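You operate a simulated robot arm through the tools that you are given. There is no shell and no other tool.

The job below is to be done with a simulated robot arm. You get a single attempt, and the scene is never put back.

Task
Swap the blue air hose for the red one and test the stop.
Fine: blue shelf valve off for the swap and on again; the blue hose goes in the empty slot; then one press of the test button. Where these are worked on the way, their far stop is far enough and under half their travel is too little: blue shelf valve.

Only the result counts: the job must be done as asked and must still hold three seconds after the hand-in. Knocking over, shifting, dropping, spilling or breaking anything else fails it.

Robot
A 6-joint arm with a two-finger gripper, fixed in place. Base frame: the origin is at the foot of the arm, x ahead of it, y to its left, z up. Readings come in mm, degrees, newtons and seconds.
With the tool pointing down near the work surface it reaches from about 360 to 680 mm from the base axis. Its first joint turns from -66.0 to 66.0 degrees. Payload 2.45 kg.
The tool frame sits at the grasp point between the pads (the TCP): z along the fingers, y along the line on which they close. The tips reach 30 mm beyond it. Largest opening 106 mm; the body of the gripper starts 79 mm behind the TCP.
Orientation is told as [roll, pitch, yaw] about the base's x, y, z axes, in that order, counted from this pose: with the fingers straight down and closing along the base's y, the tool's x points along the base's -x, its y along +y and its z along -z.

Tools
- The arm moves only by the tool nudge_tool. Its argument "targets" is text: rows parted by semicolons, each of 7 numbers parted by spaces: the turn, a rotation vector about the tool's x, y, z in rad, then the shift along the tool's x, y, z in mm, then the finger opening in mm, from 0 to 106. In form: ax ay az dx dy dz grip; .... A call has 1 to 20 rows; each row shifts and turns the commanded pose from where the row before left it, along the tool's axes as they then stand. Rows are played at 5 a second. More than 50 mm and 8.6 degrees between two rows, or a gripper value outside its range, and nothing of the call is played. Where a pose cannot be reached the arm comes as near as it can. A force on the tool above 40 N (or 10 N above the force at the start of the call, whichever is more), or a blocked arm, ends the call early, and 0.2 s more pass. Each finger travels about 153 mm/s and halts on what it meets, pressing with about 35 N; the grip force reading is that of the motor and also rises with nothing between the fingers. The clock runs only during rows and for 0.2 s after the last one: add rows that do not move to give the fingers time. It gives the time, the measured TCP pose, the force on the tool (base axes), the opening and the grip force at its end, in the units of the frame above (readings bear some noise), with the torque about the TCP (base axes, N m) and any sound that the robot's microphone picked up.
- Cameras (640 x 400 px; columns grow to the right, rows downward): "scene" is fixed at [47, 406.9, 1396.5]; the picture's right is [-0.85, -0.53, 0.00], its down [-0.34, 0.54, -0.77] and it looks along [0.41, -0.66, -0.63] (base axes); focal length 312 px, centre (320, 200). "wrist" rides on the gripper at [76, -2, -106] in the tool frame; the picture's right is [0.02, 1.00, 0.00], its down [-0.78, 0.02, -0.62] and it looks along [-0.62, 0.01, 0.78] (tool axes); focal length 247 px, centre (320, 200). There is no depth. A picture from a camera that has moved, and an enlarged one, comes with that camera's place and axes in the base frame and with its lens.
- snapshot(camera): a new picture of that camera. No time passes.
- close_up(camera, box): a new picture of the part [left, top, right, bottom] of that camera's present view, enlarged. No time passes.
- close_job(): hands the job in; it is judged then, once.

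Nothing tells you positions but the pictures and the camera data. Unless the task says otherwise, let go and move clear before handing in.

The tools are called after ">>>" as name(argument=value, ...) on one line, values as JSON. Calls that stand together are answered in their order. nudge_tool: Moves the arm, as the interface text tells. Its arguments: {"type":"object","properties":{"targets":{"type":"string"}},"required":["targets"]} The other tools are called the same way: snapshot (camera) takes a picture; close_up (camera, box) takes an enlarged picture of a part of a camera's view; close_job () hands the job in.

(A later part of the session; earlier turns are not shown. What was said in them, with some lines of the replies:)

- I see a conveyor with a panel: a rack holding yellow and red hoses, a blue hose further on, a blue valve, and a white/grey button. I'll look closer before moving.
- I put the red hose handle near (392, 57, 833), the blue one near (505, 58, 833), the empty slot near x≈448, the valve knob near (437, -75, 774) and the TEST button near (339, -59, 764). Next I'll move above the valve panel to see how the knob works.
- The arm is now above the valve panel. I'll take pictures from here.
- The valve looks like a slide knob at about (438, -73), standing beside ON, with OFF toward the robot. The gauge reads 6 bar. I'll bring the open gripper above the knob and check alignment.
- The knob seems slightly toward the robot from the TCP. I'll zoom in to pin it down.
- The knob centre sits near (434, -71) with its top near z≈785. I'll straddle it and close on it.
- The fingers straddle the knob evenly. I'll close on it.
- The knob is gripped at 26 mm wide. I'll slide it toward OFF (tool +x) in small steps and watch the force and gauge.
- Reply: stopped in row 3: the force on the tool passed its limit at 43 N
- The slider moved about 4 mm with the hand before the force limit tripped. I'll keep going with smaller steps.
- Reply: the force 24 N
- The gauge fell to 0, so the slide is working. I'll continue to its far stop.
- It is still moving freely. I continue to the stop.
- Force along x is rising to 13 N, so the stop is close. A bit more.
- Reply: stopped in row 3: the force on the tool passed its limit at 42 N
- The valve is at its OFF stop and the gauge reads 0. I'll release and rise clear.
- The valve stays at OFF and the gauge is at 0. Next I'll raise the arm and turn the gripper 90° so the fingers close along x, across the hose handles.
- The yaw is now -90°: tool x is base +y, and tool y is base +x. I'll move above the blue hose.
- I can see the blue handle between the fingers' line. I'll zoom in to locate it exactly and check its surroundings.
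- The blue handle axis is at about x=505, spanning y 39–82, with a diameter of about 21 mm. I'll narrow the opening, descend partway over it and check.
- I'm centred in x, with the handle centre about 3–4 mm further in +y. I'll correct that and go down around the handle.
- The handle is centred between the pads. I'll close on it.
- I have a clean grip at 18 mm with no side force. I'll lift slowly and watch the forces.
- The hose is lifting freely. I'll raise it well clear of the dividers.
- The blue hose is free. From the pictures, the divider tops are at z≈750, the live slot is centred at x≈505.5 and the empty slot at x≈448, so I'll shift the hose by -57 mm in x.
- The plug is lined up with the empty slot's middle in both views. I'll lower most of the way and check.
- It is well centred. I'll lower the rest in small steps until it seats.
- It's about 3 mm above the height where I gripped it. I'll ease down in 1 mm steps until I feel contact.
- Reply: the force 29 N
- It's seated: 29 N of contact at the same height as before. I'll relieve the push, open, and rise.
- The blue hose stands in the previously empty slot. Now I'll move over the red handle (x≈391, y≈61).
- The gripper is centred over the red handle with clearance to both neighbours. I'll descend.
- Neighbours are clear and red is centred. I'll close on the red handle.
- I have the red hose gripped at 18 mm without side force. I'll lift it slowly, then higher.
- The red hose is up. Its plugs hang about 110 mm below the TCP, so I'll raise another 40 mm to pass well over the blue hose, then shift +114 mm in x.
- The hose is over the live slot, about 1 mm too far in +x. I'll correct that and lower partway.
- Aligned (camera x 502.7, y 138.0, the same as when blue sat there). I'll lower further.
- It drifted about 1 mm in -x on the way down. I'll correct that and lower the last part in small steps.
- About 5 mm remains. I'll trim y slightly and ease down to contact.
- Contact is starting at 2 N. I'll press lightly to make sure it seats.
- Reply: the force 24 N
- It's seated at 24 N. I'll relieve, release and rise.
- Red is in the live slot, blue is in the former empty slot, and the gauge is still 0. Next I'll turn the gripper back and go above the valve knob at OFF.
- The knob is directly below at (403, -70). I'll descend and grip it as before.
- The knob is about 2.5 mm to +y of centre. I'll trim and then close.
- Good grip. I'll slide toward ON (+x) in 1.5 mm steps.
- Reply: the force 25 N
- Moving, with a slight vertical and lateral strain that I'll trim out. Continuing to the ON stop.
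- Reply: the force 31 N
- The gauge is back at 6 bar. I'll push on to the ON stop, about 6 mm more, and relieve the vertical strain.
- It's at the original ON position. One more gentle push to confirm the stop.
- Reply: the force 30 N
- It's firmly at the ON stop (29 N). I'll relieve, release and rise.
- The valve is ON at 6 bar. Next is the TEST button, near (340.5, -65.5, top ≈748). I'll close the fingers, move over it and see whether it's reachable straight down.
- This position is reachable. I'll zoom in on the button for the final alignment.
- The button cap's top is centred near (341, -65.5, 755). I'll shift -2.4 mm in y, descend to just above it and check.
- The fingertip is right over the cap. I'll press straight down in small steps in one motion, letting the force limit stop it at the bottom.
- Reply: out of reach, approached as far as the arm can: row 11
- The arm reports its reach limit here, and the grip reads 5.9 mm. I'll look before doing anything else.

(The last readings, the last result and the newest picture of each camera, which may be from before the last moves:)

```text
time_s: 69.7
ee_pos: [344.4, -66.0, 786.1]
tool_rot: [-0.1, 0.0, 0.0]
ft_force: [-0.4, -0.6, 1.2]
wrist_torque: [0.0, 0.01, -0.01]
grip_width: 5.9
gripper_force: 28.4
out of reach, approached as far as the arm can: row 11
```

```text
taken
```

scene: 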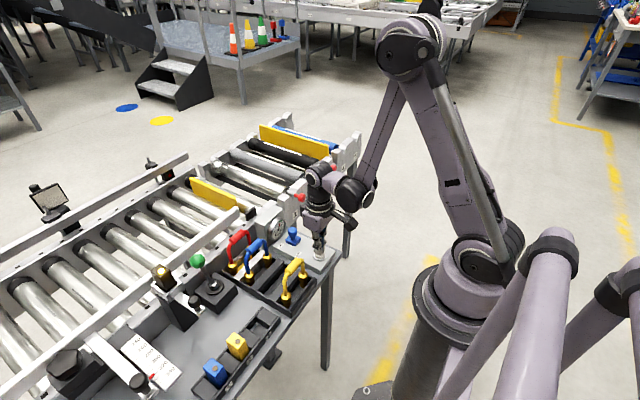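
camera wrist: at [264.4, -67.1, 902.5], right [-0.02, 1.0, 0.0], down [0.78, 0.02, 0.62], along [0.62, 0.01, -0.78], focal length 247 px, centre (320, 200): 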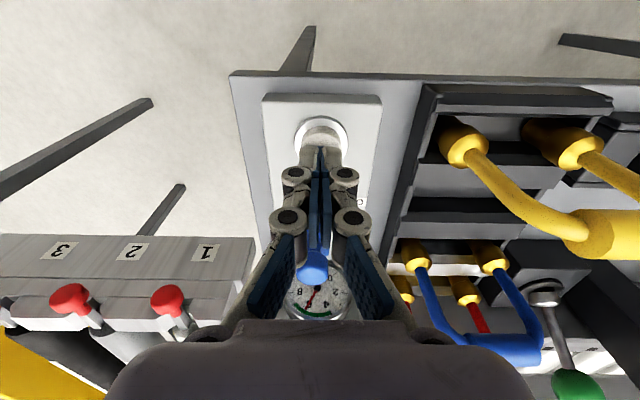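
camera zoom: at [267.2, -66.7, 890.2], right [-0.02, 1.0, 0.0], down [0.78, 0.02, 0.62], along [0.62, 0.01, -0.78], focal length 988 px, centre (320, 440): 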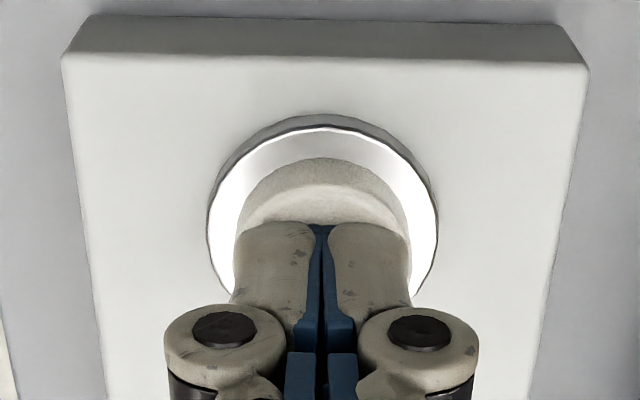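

The tool reached its inner reach limit right at the cap, with no click and almost no force. I'll back up and tilt the tool so the fingers point slightly toward the base, which gives the arm room to press.

>>> nudge_tool(targets="0 0 0 0 0 -5 0; 0 0 0 0 0 -10 0; 0 0 0 0 0 -15 0; 0 0 0 0 0 0 0; 0 0 0 0 0 0 0")

>>> close_up(camera="scene", box=[290, 205, 350, 270])

>>> snapshot(camera="wrist")

```text
time_s: 70.9
ee_pos: [343.0, -64.0, 815.5]
tool_rot: [-0.1, -0.1, -0.1]
ft_force: [-0.9, -0.1, -0.3]
wrist_torque: [-0.02, -0.01, 0.03]
grip_width: 0.1
gripper_force: 29.1
```

```text
6.15 times, centred on (320, 238) of scene
camera zoom: at [47.0, 406.9, 1396.5], right [-0.85, -0.53, 0.0], down [-0.34, 0.54, -0.77], along [0.41, -0.66, -0.63], focal length 1917 px, centre (320, -31)
```

zoom: 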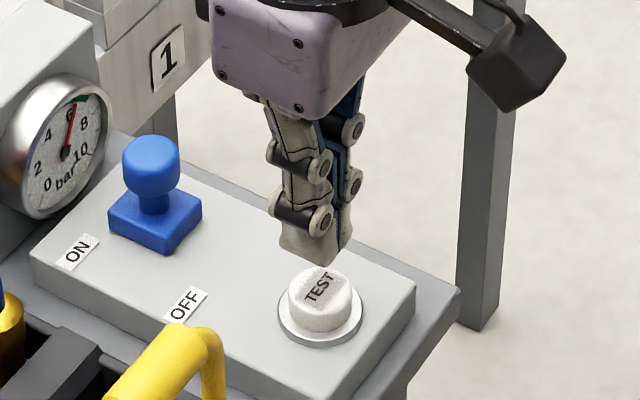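

```text
taken
camera wrist: at [266.1, -65.9, 919.2], right [-0.02, 1.0, 0.0], down [0.78, 0.02, 0.62], along [0.62, 0.01, -0.78], focal length 247 px, centre (320, 200)
```

wrist: 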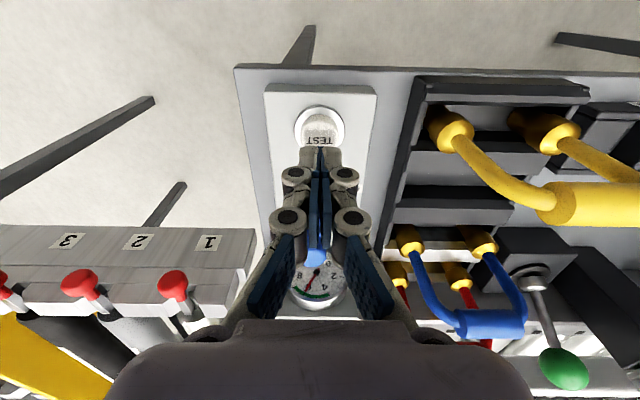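

The button cap looks intact and the arm is clear. Before trying again, I'll check whether anything on the conveyor's stop changed, in case that touch already registered.

>>> close_up(camera="scene", box=[190, 180, 350, 300])

>>> close_up(camera="scene", box=[140, 110, 370, 240])

>>> close_up(camera="scene", box=[305, 235, 335, 270])

```text
3.33 times, centred on (270, 240) of scene
camera zoom: at [47.0, 406.9, 1396.5], right [-0.85, -0.53, 0.0], down [-0.34, 0.54, -0.77], along [0.41, -0.66, -0.63], focal length 1039 px, centre (487, 67)
```

zoom: 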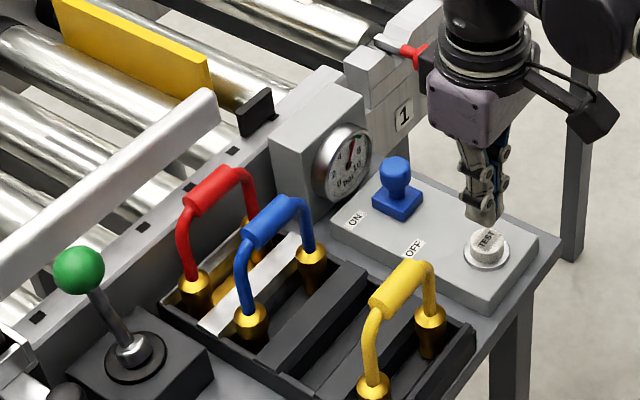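

```text
2.78 times, centred on (255, 175) of scene
camera zoom: at [47.0, 406.9, 1396.5], right [-0.85, -0.53, 0.0], down [-0.34, 0.54, -0.77], along [0.41, -0.66, -0.63], focal length 867 px, centre (501, 270)
```

zoom: 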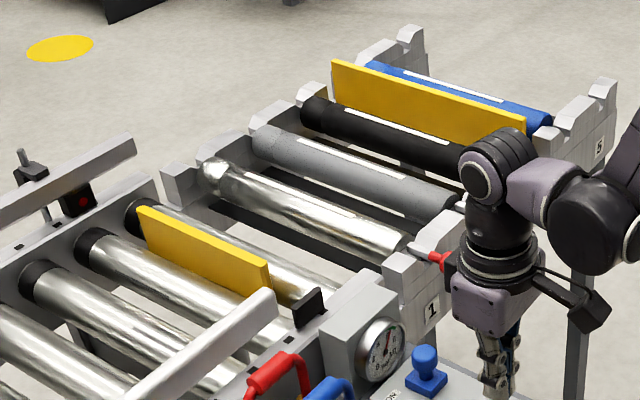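

```text
11.43 times, centred on (320, 252) of scene
camera zoom: at [47.0, 406.9, 1396.5], right [-0.85, -0.53, 0.0], down [-0.34, 0.54, -0.77], along [0.41, -0.66, -0.63], focal length 3561 px, centre (320, -400)
```

zoom: 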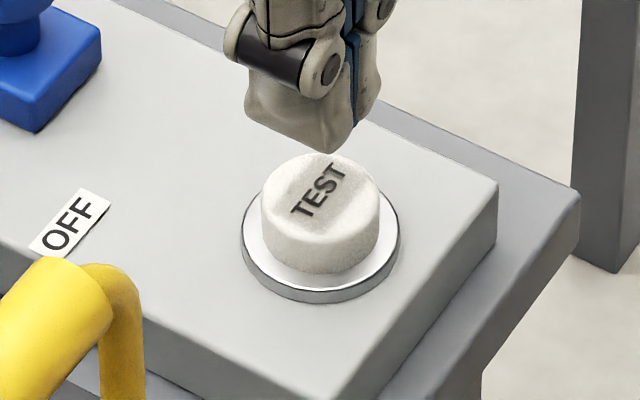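

>>> close_up(camera="wrist", box=[250, 90, 390, 190])

```text
4.00 times, centred on (320, 140) of wrist
camera zoom: at [266.1, -65.9, 919.2], right [-0.02, 1.0, 0.0], down [0.78, 0.02, 0.62], along [0.62, 0.01, -0.78], focal length 988 px, centre (320, 440)
```

zoom: 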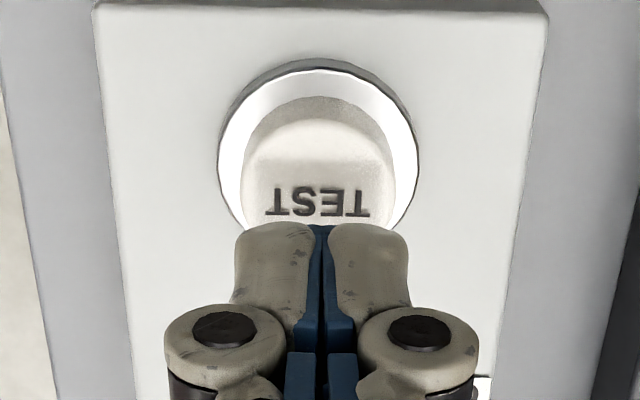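

The fingers and cap look untouched, so that was only the reach limit with no press. I'll tilt the tool by about 12° with the tips toward the base and re-approach.

>>> nudge_tool(targets="0 0.105 0 0 0 0 0; 0 0.105 0 0 0 0 0; 0 0 0 0 0 0 0; 0 0 0 1.4 -1.6 12.5 0; 0 0 0 0 0 0 0; 0 0 0 0 0 0 0")

>>> close_up(camera="scene", box=[290, 205, 350, 270])

>>> close_up(camera="wrist", box=[250, 90, 390, 190])

```text
time_s: 72.3
ee_pos: [340.9, -66.9, 802.8]
tool_rot: [-0.1, 11.8, -0.1]
ft_force: [-0.4, -1.3, 0.0]
wrist_torque: [0.0, 0.0, 0.01]
grip_width: 0.0
gripper_force: 28.3
```

```text
6.15 times, centred on (320, 238) of scene
camera zoom: at [47.0, 406.9, 1396.5], right [-0.85, -0.53, 0.0], down [-0.34, 0.54, -0.77], along [0.41, -0.66, -0.63], focal length 1917 px, centre (320, -31)
```

zoom: 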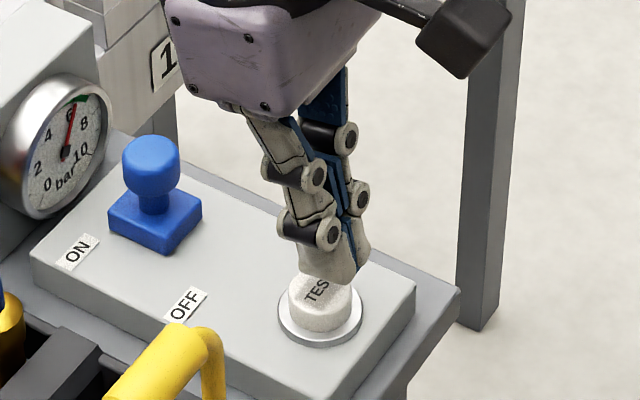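

```text
4.00 times, centred on (320, 140) of wrist
camera zoom: at [286.8, -68.3, 921.8], right [-0.02, 1.0, 0.0], down [0.89, 0.02, 0.45], along [0.45, 0.01, -0.89], focal length 988 px, centre (320, 440)
```

zoom: 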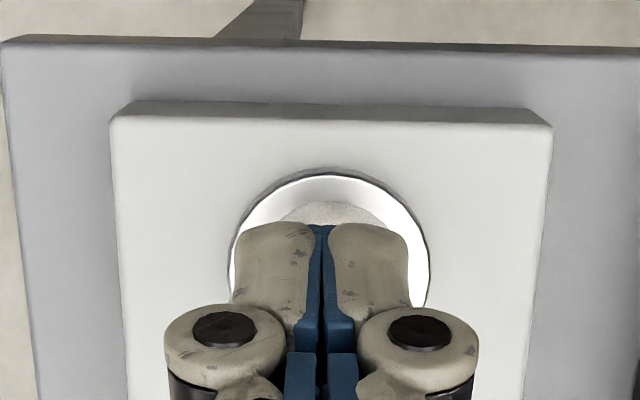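

Tilted 11.8° with the tip just above the cap. I'll trim the position, then press down once in a single motion.

>>> nudge_tool(targets="0 0 0 2.9 1.5 0.6 0; 0 0 0 -0.5 0 2.4 0; 0 0 0 -0.5 0 2.4 0; 0 0 0 -0.5 0 2.4 0; 0 0 0 0 0 0 0")

>>> close_up(camera="scene", box=[305, 235, 335, 270])

>>> close_up(camera="wrist", box=[250, 90, 390, 190])

```text
time_s: 73.5
ee_pos: [338.2, -66.0, 795.3]
tool_rot: [-0.1, 11.9, -0.1]
ft_force: [0.4, 0.6, 0.2]
wrist_torque: [0.01, 0.0, 0.0]
grip_width: 0.0
gripper_force: 28.4
```

```text
11.43 times, centred on (320, 252) of scene
camera zoom: at [47.0, 406.9, 1396.5], right [-0.85, -0.53, 0.0], down [-0.34, 0.54, -0.77], along [0.41, -0.66, -0.63], focal length 3561 px, centre (320, -400)
```

zoom: 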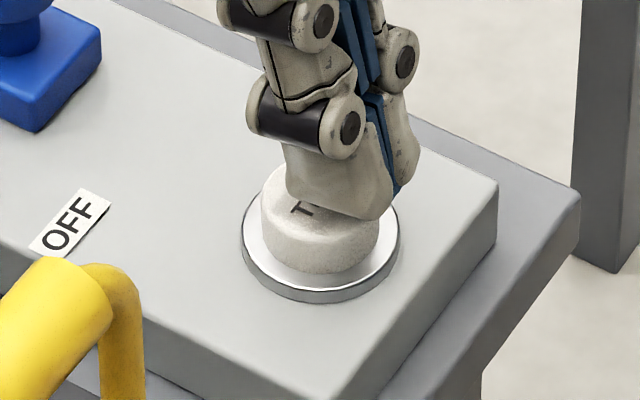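

```text
4.00 times, centred on (320, 140) of wrist
camera zoom: at [284.0, -66.6, 913.6], right [-0.02, 1.0, 0.0], down [0.89, 0.02, 0.45], along [0.45, 0.01, -0.89], focal length 988 px, centre (320, 440)
```

zoom: 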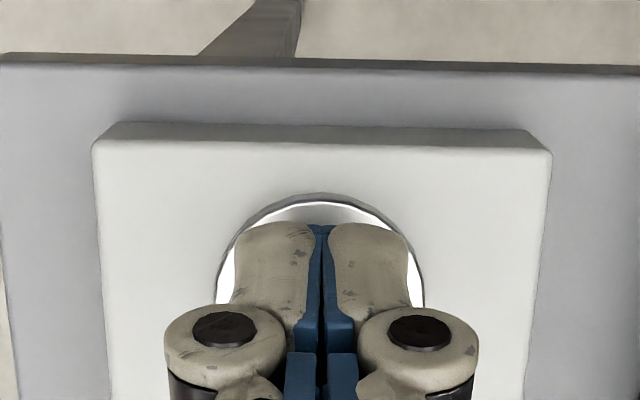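

The contact edge is about 8 mm above the cap and centred on it. Now the single press, in 1 mm steps.

>>> nudge_tool(targets="0 0 0 -0.4 0 1.96 0; 0 0 0 -0.4 0 1.96 0; 0 0 0 -0.2 0 0.98 0; 0 0 0 -0.2 0 0.98 0; 0 0 0 -0.2 0 0.98 0; 0 0 0 -0.2 0 0.98 0; 0 0 0 -0.2 0 0.98 0; 0 0 0 -0.2 0 0.98 0; 0 0 0 -0.2 0 0.98 0; 0 0 0 -0.2 0 0.98 0; 0 0 0 -0.2 0 0.98 0; 0 0 0 -0.2 0 0.98 0; 0 0 0 -0.2 0 0.98 0")

>>> close_up(camera="scene", box=[305, 235, 335, 270])

>>> close_up(camera="scene", box=[140, 110, 370, 240])

```text
time_s: 76.3
ee_pos: [336.7, -65.8, 779.4]
tool_rot: [0.0, 12.0, -0.1]
ft_force: [-1.1, 0.4, 4.3]
wrist_torque: [0.01, 0.04, -0.02]
grip_width: 6.1
gripper_force: 28.7
heard: click
```

```text
11.43 times, centred on (320, 252) of scene
camera zoom: at [46.9, 406.9, 1396.5], right [-0.85, -0.53, 0.0], down [-0.34, 0.54, -0.77], along [0.41, -0.66, -0.63], focal length 3561 px, centre (320, -400)
```

zoom: 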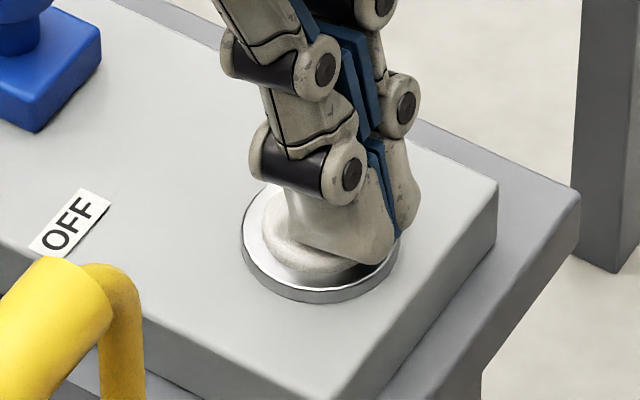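

```text
2.78 times, centred on (255, 175) of scene
camera zoom: at [46.9, 406.9, 1396.5], right [-0.85, -0.53, 0.0], down [-0.34, 0.54, -0.77], along [0.41, -0.66, -0.63], focal length 867 px, centre (501, 270)
```

zoom: 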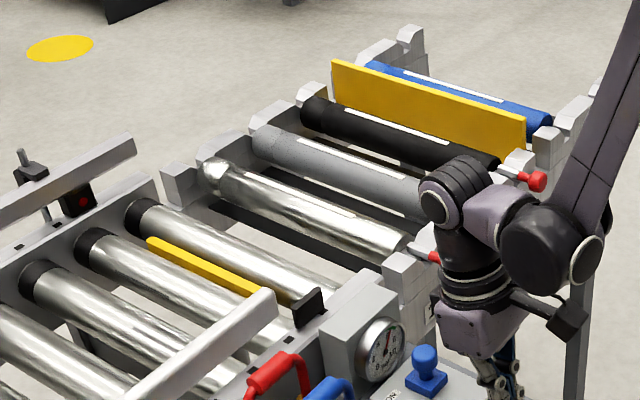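

I heard a click, and the yellow stop plate has dropped between the rollers, so the press worked. I'll withdraw straight up without touching it again.

>>> nudge_tool(targets="0 0 0 1 0 -4.9 0; 0 0 0 2 0 -9.8 0; 0 0 0 4 0 -19.6 0; 0 0 0 6 0 -29.4 0; 0 0 0 6 0 -29.4 0; 0 -0.105 0 0 0 0 0; 0 -0.105 0 0 0 0 0; 0 0 0 0 0 -20 20; 0 0 0 0 0 0 20")

>>> snapshot(camera="scene")

>>> close_up(camera="scene", box=[190, 180, 350, 300])

>>> close_up(camera="scene", box=[140, 110, 370, 240])

>>> snapshot(camera="wrist")

```text
time_s: 78.3
ee_pos: [337.0, -66.6, 894.8]
tool_rot: [-0.2, -0.2, 0.0]
ft_force: [-0.4, 0.7, 0.3]
wrist_torque: [0.04, 0.0, -0.03]
grip_width: 20.2
gripper_force: 0.0
```

```text
taken
```

scene: 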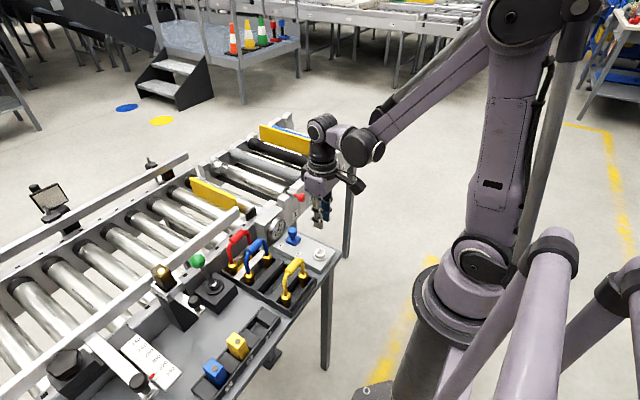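

```text
3.33 times, centred on (270, 240) of scene
camera zoom: at [47.0, 406.9, 1396.5], right [-0.85, -0.53, 0.0], down [-0.34, 0.54, -0.77], along [0.41, -0.66, -0.63], focal length 1039 px, centre (487, 67)
```

zoom: 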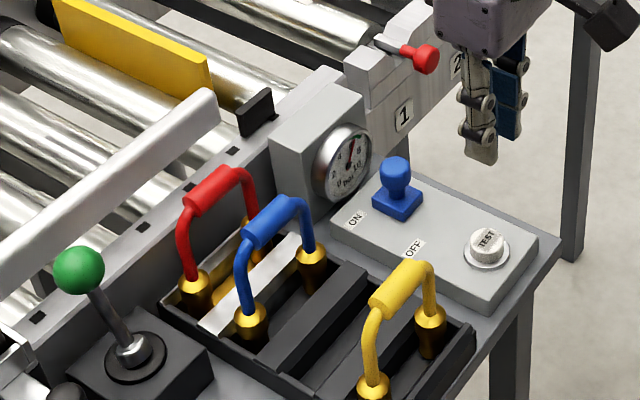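

```text
2.78 times, centred on (255, 175) of scene
camera zoom: at [47.0, 406.9, 1396.5], right [-0.85, -0.53, 0.0], down [-0.34, 0.54, -0.77], along [0.41, -0.66, -0.63], focal length 867 px, centre (501, 270)
```

zoom: 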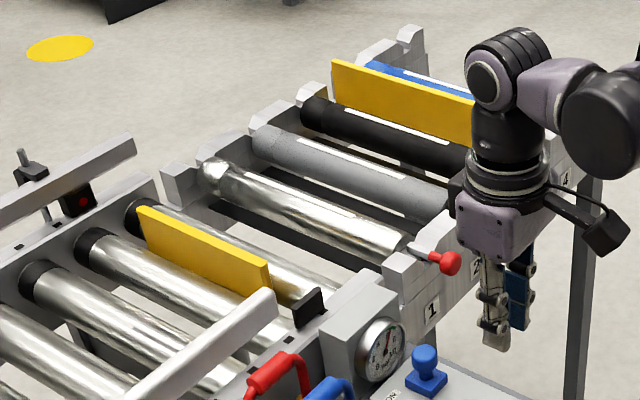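

```text
taken
camera wrist: at [259.3, -67.8, 999.8], right [-0.02, 1.0, 0.0], down [0.78, 0.02, 0.62], along [0.62, 0.01, -0.78], focal length 247 px, centre (320, 200)
```

wrist: 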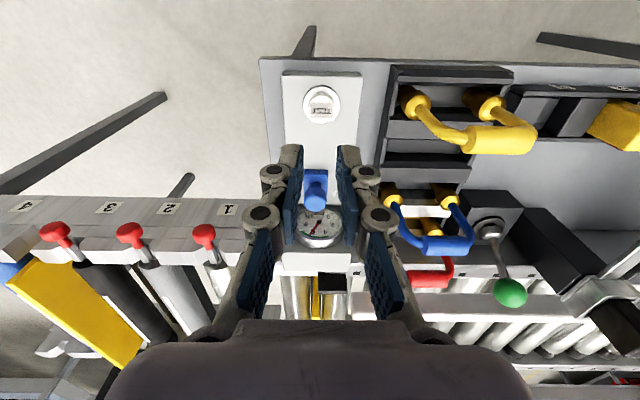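

The stop went down on the press and came back up after release. I'll check the gauge and hoses once more before handing in.

>>> close_up(camera="scene", box=[225, 205, 305, 265])

>>> close_up(camera="wrist", box=[360, 50, 560, 300])

```text
6.67 times, centred on (265, 235) of scene
camera zoom: at [47.0, 406.9, 1396.5], right [-0.85, -0.53, 0.0], down [-0.34, 0.54, -0.77], along [0.41, -0.66, -0.63], focal length 2077 px, centre (687, -33)
```

zoom: 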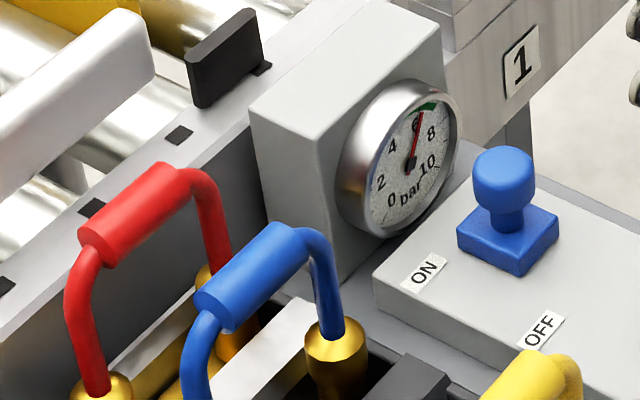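

```text
1.60 times, centred on (460, 175) of wrist
camera zoom: at [259.3, -67.8, 999.8], right [-0.02, 1.0, 0.0], down [0.78, 0.02, 0.62], along [0.62, 0.01, -0.78], focal length 395 px, centre (96, 240)
```

zoom: 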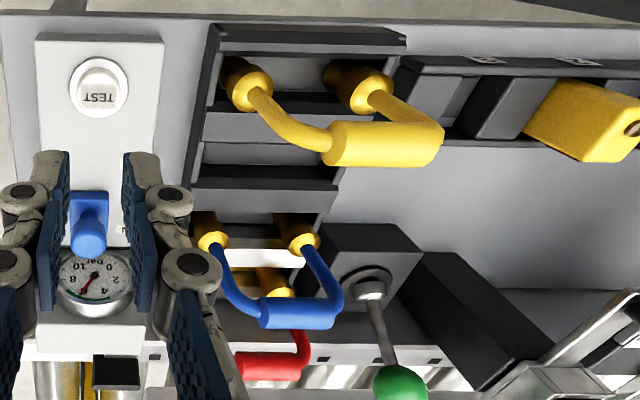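

Red is in the live slot, blue is in the slot that was empty, the valve is ON at 6 bar and the stop test ran with one press. The arm is clear, so I'm handing in.

>>> close_job()

```text
The job is handed in.
```

The hose swap is done and the stop was tested, and I've handed the job in. I haven't seen a verdict on it.

- **Valve:** I slid the blue shelf valve to its OFF stop for the swap, and the gauge fell to 0. I then slid it back to its ON stop, and the gauge returned to about 6 bar.
- **Hoses:** The red hose now sits in the live slot where the blue one was. The blue hose is in the slot that was empty.
- **Stop test:** One press of the TEST button gave a click. The yellow stop plate dropped between the rollers and came back up when I let go.
- **First try at the button:** The arm ran out of reach just at the button cap. There was no click and almost no force, and the stop plate looked unchanged, so I don't think it counted as a press. I then tilted the tool and made the one real press.

The last pictures showed nothing else knocked over or moved, and the arm was clear of everything at hand-in.
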